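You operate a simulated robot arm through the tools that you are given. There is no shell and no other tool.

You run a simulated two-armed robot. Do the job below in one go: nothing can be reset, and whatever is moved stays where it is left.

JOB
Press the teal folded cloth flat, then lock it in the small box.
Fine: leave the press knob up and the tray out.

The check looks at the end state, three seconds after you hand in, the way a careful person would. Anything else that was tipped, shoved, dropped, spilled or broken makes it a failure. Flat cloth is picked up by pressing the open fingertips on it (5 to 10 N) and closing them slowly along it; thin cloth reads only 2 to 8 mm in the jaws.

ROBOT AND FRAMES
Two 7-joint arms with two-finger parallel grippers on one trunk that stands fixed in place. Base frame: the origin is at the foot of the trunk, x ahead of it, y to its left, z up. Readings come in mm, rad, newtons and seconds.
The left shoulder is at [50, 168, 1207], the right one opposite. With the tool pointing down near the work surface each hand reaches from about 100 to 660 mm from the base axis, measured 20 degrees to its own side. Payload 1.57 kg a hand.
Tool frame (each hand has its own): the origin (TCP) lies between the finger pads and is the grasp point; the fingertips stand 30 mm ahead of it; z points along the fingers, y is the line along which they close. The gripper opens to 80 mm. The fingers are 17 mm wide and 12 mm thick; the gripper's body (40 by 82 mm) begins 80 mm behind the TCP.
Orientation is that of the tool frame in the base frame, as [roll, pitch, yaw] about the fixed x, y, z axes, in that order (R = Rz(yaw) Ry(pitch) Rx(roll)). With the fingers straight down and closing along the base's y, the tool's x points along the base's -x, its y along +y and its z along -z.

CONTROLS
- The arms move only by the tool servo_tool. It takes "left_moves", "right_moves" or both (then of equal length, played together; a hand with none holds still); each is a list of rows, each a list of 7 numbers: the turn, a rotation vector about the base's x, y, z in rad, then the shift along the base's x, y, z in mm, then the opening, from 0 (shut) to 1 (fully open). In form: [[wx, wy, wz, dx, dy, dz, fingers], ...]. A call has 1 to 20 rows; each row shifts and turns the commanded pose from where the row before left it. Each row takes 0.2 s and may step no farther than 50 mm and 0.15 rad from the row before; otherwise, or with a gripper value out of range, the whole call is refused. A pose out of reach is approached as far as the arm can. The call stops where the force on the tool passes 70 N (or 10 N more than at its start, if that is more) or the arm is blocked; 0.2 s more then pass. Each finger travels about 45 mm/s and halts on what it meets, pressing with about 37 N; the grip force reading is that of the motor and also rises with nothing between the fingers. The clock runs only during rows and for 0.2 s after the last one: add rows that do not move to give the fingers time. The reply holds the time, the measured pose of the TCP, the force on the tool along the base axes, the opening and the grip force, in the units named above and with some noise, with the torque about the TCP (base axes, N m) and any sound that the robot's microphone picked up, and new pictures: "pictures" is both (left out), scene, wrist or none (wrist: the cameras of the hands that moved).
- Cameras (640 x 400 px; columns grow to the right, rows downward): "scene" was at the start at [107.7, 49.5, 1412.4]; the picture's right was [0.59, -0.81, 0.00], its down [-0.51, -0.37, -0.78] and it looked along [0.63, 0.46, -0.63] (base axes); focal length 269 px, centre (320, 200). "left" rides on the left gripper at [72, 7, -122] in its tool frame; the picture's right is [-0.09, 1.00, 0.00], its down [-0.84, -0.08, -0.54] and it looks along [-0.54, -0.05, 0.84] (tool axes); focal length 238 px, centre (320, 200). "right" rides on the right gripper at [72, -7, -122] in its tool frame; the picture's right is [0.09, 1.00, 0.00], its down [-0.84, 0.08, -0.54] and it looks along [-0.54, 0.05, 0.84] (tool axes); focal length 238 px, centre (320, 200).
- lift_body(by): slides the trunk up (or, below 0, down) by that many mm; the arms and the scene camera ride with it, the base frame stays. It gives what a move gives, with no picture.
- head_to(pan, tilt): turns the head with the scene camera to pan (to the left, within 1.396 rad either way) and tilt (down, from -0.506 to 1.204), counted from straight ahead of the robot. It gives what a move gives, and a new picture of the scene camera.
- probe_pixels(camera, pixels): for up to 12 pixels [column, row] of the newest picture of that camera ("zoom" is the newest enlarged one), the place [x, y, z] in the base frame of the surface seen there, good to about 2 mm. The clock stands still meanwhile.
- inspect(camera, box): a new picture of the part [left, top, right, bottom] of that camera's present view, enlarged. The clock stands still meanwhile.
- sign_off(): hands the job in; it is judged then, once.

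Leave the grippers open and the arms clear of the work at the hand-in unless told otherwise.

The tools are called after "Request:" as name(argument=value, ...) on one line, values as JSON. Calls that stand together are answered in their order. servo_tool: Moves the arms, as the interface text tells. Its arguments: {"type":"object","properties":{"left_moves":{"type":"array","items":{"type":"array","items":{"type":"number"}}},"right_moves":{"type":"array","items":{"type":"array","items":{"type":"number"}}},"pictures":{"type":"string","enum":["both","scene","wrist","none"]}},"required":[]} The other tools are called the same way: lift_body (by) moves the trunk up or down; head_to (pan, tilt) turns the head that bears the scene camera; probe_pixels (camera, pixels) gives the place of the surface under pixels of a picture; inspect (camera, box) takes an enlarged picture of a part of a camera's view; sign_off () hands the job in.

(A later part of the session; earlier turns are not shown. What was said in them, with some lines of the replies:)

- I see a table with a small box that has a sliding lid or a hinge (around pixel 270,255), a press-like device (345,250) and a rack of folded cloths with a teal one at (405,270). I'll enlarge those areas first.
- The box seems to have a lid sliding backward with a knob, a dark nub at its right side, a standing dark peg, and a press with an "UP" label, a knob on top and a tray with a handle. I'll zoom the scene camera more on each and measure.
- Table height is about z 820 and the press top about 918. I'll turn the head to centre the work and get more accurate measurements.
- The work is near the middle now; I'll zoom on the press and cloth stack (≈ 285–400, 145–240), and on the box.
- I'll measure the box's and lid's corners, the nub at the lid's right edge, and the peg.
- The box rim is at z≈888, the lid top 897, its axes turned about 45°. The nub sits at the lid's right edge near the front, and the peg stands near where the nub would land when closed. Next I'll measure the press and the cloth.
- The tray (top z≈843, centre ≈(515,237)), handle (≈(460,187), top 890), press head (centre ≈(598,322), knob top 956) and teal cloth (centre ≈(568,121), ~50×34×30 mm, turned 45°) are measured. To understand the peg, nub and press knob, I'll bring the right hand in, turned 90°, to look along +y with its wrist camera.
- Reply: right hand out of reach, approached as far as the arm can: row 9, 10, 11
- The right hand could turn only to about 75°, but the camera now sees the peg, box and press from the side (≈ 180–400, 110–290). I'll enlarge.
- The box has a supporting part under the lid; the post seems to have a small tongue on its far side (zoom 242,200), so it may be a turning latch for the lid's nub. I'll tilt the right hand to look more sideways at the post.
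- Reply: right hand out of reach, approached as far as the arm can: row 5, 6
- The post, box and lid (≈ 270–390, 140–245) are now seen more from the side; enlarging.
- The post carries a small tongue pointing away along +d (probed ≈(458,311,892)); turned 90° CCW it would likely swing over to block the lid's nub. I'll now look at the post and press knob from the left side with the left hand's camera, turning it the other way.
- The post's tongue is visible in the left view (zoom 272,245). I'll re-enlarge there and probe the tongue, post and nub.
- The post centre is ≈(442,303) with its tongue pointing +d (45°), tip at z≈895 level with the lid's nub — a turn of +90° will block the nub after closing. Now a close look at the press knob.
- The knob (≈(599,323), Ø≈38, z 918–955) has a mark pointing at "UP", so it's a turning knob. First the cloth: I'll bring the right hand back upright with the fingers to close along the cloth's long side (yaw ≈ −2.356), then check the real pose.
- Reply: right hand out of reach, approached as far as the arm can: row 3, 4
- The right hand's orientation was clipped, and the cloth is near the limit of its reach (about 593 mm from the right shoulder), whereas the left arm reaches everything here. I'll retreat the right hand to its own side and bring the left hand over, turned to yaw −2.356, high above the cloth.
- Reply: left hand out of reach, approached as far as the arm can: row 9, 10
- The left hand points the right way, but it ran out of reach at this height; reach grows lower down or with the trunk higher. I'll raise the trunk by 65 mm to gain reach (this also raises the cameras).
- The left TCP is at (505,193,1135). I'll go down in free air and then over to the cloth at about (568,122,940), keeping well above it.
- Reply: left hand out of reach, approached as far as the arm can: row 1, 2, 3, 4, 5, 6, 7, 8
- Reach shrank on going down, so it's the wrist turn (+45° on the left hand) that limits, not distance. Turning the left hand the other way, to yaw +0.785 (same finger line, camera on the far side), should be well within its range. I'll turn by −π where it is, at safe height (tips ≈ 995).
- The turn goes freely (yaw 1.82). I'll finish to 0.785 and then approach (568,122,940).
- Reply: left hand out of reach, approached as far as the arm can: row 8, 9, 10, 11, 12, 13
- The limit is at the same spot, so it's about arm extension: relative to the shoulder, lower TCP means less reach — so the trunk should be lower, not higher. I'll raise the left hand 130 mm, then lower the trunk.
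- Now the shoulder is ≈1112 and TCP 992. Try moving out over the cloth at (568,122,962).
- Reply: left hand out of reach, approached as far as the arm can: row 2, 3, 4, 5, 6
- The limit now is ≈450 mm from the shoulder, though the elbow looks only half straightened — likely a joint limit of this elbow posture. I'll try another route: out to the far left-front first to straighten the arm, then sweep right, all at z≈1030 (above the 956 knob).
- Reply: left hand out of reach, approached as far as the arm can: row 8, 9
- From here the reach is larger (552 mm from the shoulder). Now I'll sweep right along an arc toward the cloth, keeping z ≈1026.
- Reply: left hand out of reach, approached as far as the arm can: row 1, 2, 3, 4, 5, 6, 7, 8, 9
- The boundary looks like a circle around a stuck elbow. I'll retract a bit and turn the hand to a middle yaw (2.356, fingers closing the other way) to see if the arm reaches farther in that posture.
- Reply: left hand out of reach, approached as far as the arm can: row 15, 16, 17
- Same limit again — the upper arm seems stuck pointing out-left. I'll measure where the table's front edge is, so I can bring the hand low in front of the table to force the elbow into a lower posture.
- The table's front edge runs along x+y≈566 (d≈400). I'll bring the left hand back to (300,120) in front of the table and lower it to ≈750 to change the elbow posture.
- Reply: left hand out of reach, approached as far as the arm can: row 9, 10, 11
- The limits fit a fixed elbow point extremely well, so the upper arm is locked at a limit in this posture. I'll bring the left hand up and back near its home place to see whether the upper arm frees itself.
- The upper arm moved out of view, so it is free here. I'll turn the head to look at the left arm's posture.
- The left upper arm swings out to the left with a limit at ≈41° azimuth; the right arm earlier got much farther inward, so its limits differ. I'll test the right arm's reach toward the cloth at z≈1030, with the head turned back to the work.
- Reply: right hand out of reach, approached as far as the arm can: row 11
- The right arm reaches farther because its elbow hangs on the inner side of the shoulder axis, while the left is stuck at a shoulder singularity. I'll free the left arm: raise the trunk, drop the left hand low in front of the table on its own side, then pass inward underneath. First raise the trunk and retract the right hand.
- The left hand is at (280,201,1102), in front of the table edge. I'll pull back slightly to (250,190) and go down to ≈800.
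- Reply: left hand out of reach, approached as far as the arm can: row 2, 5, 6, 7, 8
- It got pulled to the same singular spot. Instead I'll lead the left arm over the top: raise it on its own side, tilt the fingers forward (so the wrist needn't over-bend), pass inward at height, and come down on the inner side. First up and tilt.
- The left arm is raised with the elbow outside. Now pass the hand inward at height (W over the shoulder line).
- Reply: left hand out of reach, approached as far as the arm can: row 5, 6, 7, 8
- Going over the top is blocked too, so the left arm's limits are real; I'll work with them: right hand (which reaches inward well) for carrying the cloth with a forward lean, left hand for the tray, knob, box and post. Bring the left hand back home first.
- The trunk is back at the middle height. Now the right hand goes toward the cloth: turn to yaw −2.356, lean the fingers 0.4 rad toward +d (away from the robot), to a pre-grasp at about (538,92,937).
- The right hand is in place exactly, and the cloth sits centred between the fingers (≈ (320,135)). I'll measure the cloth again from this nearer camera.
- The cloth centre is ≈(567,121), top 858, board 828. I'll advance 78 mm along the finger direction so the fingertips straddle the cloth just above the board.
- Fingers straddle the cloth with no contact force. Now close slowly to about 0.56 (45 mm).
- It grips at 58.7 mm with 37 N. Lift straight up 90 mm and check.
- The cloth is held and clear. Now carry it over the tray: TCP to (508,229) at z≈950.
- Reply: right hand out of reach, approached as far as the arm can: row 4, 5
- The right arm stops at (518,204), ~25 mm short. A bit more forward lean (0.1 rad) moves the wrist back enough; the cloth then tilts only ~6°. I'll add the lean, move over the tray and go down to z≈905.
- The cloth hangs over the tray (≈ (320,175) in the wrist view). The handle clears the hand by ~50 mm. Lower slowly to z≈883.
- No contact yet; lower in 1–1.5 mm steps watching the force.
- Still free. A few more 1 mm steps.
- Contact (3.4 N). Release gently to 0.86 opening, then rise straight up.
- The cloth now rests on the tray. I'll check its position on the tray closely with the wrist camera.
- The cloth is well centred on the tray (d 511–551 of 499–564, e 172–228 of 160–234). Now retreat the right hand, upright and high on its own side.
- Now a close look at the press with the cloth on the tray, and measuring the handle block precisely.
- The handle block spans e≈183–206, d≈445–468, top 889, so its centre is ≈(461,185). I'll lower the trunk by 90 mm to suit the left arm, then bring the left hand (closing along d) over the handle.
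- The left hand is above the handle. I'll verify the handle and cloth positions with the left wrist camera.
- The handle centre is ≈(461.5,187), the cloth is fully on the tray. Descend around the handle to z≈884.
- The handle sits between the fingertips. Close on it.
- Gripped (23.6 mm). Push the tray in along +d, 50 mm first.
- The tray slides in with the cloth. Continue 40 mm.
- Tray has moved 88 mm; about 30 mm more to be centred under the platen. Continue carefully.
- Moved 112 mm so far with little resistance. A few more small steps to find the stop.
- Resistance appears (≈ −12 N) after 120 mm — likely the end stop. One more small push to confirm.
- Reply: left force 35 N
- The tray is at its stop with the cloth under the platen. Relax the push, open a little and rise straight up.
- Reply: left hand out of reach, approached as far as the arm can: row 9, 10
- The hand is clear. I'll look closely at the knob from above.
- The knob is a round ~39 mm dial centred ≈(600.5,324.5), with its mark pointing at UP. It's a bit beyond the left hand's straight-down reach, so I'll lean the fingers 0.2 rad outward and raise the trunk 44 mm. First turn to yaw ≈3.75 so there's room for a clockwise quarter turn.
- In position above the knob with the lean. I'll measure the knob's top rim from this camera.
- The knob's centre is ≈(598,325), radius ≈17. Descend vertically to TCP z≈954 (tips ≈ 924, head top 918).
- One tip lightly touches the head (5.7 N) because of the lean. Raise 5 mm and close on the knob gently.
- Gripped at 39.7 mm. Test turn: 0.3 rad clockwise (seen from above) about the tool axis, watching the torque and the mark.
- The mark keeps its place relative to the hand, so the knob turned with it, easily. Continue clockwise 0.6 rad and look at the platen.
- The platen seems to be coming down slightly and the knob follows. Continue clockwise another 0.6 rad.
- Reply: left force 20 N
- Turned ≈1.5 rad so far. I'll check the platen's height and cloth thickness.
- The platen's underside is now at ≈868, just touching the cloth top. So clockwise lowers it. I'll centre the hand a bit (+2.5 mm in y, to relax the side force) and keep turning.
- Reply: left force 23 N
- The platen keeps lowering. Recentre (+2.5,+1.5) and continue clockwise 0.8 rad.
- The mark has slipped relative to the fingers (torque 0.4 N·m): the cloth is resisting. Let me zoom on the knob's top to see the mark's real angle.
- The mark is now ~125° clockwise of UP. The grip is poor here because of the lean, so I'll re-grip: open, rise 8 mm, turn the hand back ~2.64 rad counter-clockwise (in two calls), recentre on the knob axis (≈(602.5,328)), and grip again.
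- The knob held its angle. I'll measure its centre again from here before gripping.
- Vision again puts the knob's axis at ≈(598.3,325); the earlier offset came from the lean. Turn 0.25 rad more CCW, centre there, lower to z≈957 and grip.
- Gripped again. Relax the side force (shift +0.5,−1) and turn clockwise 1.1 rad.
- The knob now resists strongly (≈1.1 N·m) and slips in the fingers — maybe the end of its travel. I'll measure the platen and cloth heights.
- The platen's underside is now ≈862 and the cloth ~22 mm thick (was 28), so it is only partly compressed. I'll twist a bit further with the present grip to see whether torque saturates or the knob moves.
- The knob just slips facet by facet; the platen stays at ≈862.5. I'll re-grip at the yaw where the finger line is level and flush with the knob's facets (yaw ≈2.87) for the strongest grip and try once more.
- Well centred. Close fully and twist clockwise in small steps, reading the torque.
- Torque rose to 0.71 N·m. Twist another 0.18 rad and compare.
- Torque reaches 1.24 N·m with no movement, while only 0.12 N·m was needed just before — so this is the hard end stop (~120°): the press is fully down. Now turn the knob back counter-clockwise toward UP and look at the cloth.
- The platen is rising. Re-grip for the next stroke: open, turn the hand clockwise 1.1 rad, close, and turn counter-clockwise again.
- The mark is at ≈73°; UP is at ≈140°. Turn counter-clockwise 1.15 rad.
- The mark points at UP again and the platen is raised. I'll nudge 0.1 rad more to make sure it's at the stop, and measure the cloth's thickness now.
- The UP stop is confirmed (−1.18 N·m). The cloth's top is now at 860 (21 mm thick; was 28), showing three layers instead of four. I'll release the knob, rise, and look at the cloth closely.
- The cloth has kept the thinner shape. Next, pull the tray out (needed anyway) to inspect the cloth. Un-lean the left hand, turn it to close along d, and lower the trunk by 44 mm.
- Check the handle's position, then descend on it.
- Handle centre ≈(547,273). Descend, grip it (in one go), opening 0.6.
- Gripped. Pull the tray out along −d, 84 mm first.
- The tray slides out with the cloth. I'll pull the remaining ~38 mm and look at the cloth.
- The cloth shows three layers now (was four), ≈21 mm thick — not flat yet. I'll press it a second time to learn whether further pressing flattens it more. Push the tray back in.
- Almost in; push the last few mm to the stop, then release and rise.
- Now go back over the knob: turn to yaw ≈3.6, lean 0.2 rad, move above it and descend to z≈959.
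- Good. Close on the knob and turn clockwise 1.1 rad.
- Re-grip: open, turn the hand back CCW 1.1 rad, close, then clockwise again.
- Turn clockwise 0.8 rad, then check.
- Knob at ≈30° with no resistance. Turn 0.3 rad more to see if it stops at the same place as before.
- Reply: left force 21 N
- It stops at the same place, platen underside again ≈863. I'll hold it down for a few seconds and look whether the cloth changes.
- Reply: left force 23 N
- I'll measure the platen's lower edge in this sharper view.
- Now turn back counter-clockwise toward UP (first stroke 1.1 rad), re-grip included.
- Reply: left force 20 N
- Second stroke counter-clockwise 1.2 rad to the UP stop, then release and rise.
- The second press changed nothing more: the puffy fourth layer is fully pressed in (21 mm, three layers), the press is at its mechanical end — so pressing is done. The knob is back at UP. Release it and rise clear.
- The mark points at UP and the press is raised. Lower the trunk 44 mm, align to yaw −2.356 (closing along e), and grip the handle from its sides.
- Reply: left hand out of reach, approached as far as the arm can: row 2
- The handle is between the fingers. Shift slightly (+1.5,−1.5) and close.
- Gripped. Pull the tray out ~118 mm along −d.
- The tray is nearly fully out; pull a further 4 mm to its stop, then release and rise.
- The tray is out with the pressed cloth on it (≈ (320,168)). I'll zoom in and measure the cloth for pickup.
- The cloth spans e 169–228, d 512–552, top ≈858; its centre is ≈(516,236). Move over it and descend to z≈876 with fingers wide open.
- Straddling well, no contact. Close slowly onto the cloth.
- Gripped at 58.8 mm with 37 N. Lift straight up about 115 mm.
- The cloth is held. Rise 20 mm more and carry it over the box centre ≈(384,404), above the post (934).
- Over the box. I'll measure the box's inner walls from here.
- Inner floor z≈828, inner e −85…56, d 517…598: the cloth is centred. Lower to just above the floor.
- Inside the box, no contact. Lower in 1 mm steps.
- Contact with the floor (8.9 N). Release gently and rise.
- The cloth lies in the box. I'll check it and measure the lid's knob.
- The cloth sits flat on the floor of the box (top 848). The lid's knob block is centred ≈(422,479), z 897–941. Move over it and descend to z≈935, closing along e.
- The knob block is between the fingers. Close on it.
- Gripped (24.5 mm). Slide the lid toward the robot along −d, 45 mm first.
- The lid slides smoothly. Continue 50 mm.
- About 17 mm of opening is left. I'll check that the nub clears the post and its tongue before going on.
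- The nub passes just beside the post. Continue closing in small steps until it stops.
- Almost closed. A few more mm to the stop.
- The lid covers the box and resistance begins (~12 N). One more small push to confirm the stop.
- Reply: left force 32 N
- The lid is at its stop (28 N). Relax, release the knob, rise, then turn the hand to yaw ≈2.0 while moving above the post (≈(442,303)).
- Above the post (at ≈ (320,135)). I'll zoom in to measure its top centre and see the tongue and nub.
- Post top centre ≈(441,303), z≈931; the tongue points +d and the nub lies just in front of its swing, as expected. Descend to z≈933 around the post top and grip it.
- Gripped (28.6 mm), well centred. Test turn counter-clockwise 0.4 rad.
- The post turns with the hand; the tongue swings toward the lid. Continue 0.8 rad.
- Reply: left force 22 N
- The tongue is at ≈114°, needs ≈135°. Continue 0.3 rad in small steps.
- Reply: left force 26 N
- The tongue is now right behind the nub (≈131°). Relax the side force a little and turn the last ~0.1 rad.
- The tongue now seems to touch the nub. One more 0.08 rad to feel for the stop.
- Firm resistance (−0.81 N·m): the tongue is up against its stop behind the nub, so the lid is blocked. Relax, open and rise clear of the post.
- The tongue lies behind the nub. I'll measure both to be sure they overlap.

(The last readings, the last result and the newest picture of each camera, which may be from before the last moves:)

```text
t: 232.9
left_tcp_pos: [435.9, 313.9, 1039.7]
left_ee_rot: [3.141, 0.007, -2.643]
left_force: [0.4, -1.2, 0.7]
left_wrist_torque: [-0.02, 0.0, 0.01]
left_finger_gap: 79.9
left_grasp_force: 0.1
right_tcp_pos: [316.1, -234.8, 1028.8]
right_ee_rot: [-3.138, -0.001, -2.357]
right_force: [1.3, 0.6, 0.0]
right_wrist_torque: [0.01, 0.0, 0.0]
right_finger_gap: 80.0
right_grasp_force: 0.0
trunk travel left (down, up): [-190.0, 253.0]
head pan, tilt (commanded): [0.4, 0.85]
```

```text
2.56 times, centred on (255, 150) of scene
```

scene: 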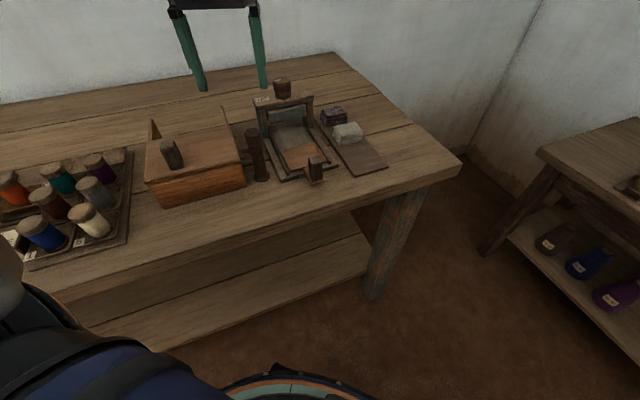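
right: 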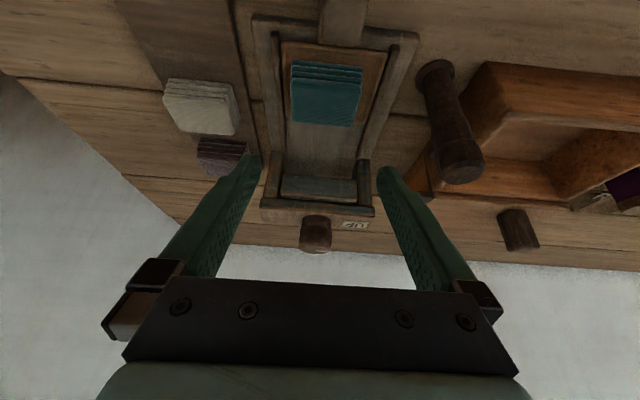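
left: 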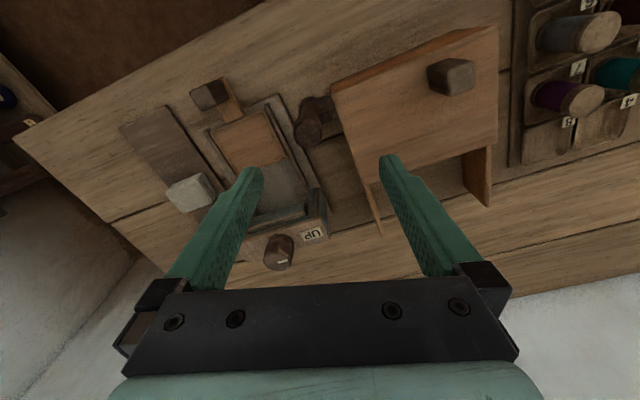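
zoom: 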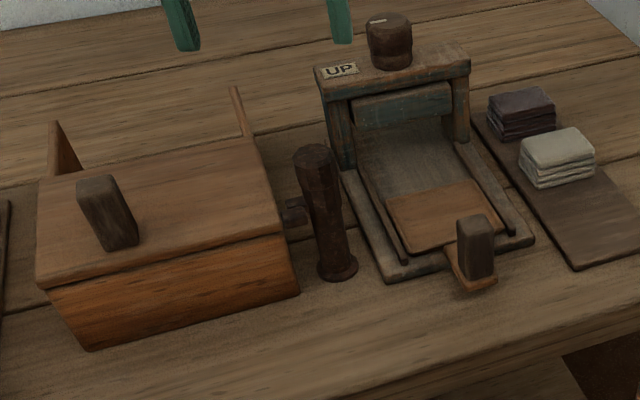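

The tongue (d≈517–532) sits directly behind the lid's nub (d≈503–517) at the same height: the box is locked; the press knob points at UP and the tray is out. Now move the left hand up and away to its own side.

Request:
servo_tool(left_moves=[[0, 0, 0, 0, 0, 30, 1], [0, 0, 0, -10, 15, 20, 1], [0, 0, 0, -10, 15, 20, 1], [0, 0, 0, -10, 20, 15, 1], [0, 0, 0, -10, 20, 15, 1], [0, 0, 0, -15, 20, 10, 1], [0, 0, 0, -15, 20, 10, 1], [0, 0, 0, -15, 20, 10, 1], [0, 0, 0, -10, 20, 10, 1], [0, 0, 0, 0, 0, 0, 1]], pictures="both")

```text
t: 235.1
left_tcp_pos: [341.4, 462.1, 1180.1]
left_ee_rot: [3.139, 0.006, -2.641]
left_force: [0.1, -0.2, -1.4]
left_wrist_torque: [-0.01, -0.01, 0.0]
left_finger_gap: 79.6
left_grasp_force: 0.1
right_tcp_pos: [315.5, -234.3, 1028.4]
right_ee_rot: [-3.139, -0.001, -2.354]
right_force: [-0.1, -0.1, 0.2]
right_wrist_torque: [-0.02, -0.03, 0.01]
right_finger_gap: 79.9
right_grasp_force: 0.1
trunk travel left (down, up): [-190.0, 253.0]
head pan, tilt (commanded): [0.4, 0.85]
```

scene: 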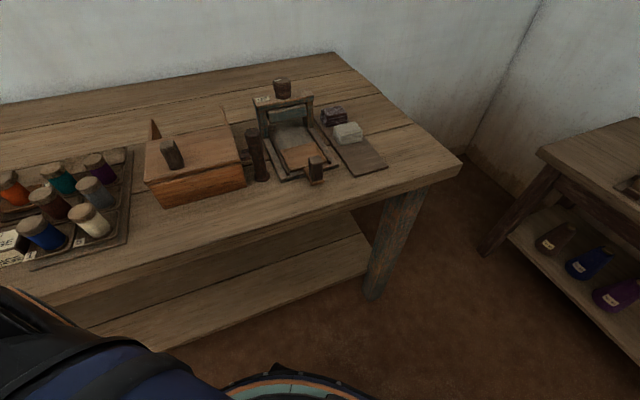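
left: 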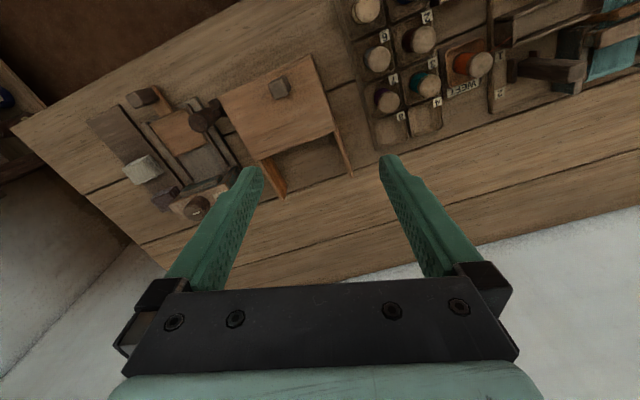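

Everything is in place: cloth pressed and in the box, lid shut and blocked by the turned post, knob at UP, tray out, other cloths untouched, both grippers open and clear. Handing in.

Request:
sign_off()

```text
The job is handed in.
```

I pressed the teal cloth, put it in the small box, closed the lid and locked it. I don't know the check result. The one doubt is whether the cloth counts as flat.

- **Cloth:** it went from about 28 mm thick to about 21 mm, with three layers showing instead of four. I pressed it twice, each time turning the knob to its end stop. The second press changed nothing, so this is as flat as the press gets it.
- **Box:** the cloth lies flat on the floor of the box and the lid is shut against its stop. I turned the post beside the box until its tongue sat directly behind the small peg on the lid's edge, which blocks the lid from sliding open. I measured that overlap but did not test it by pulling on the lid.
- **Press:** the knob points at UP and the tray is out.
- **Everything else:** in the last pictures the other cloths and nearby items looked undisturbed. Both grippers are open and the arms are clear of the work.
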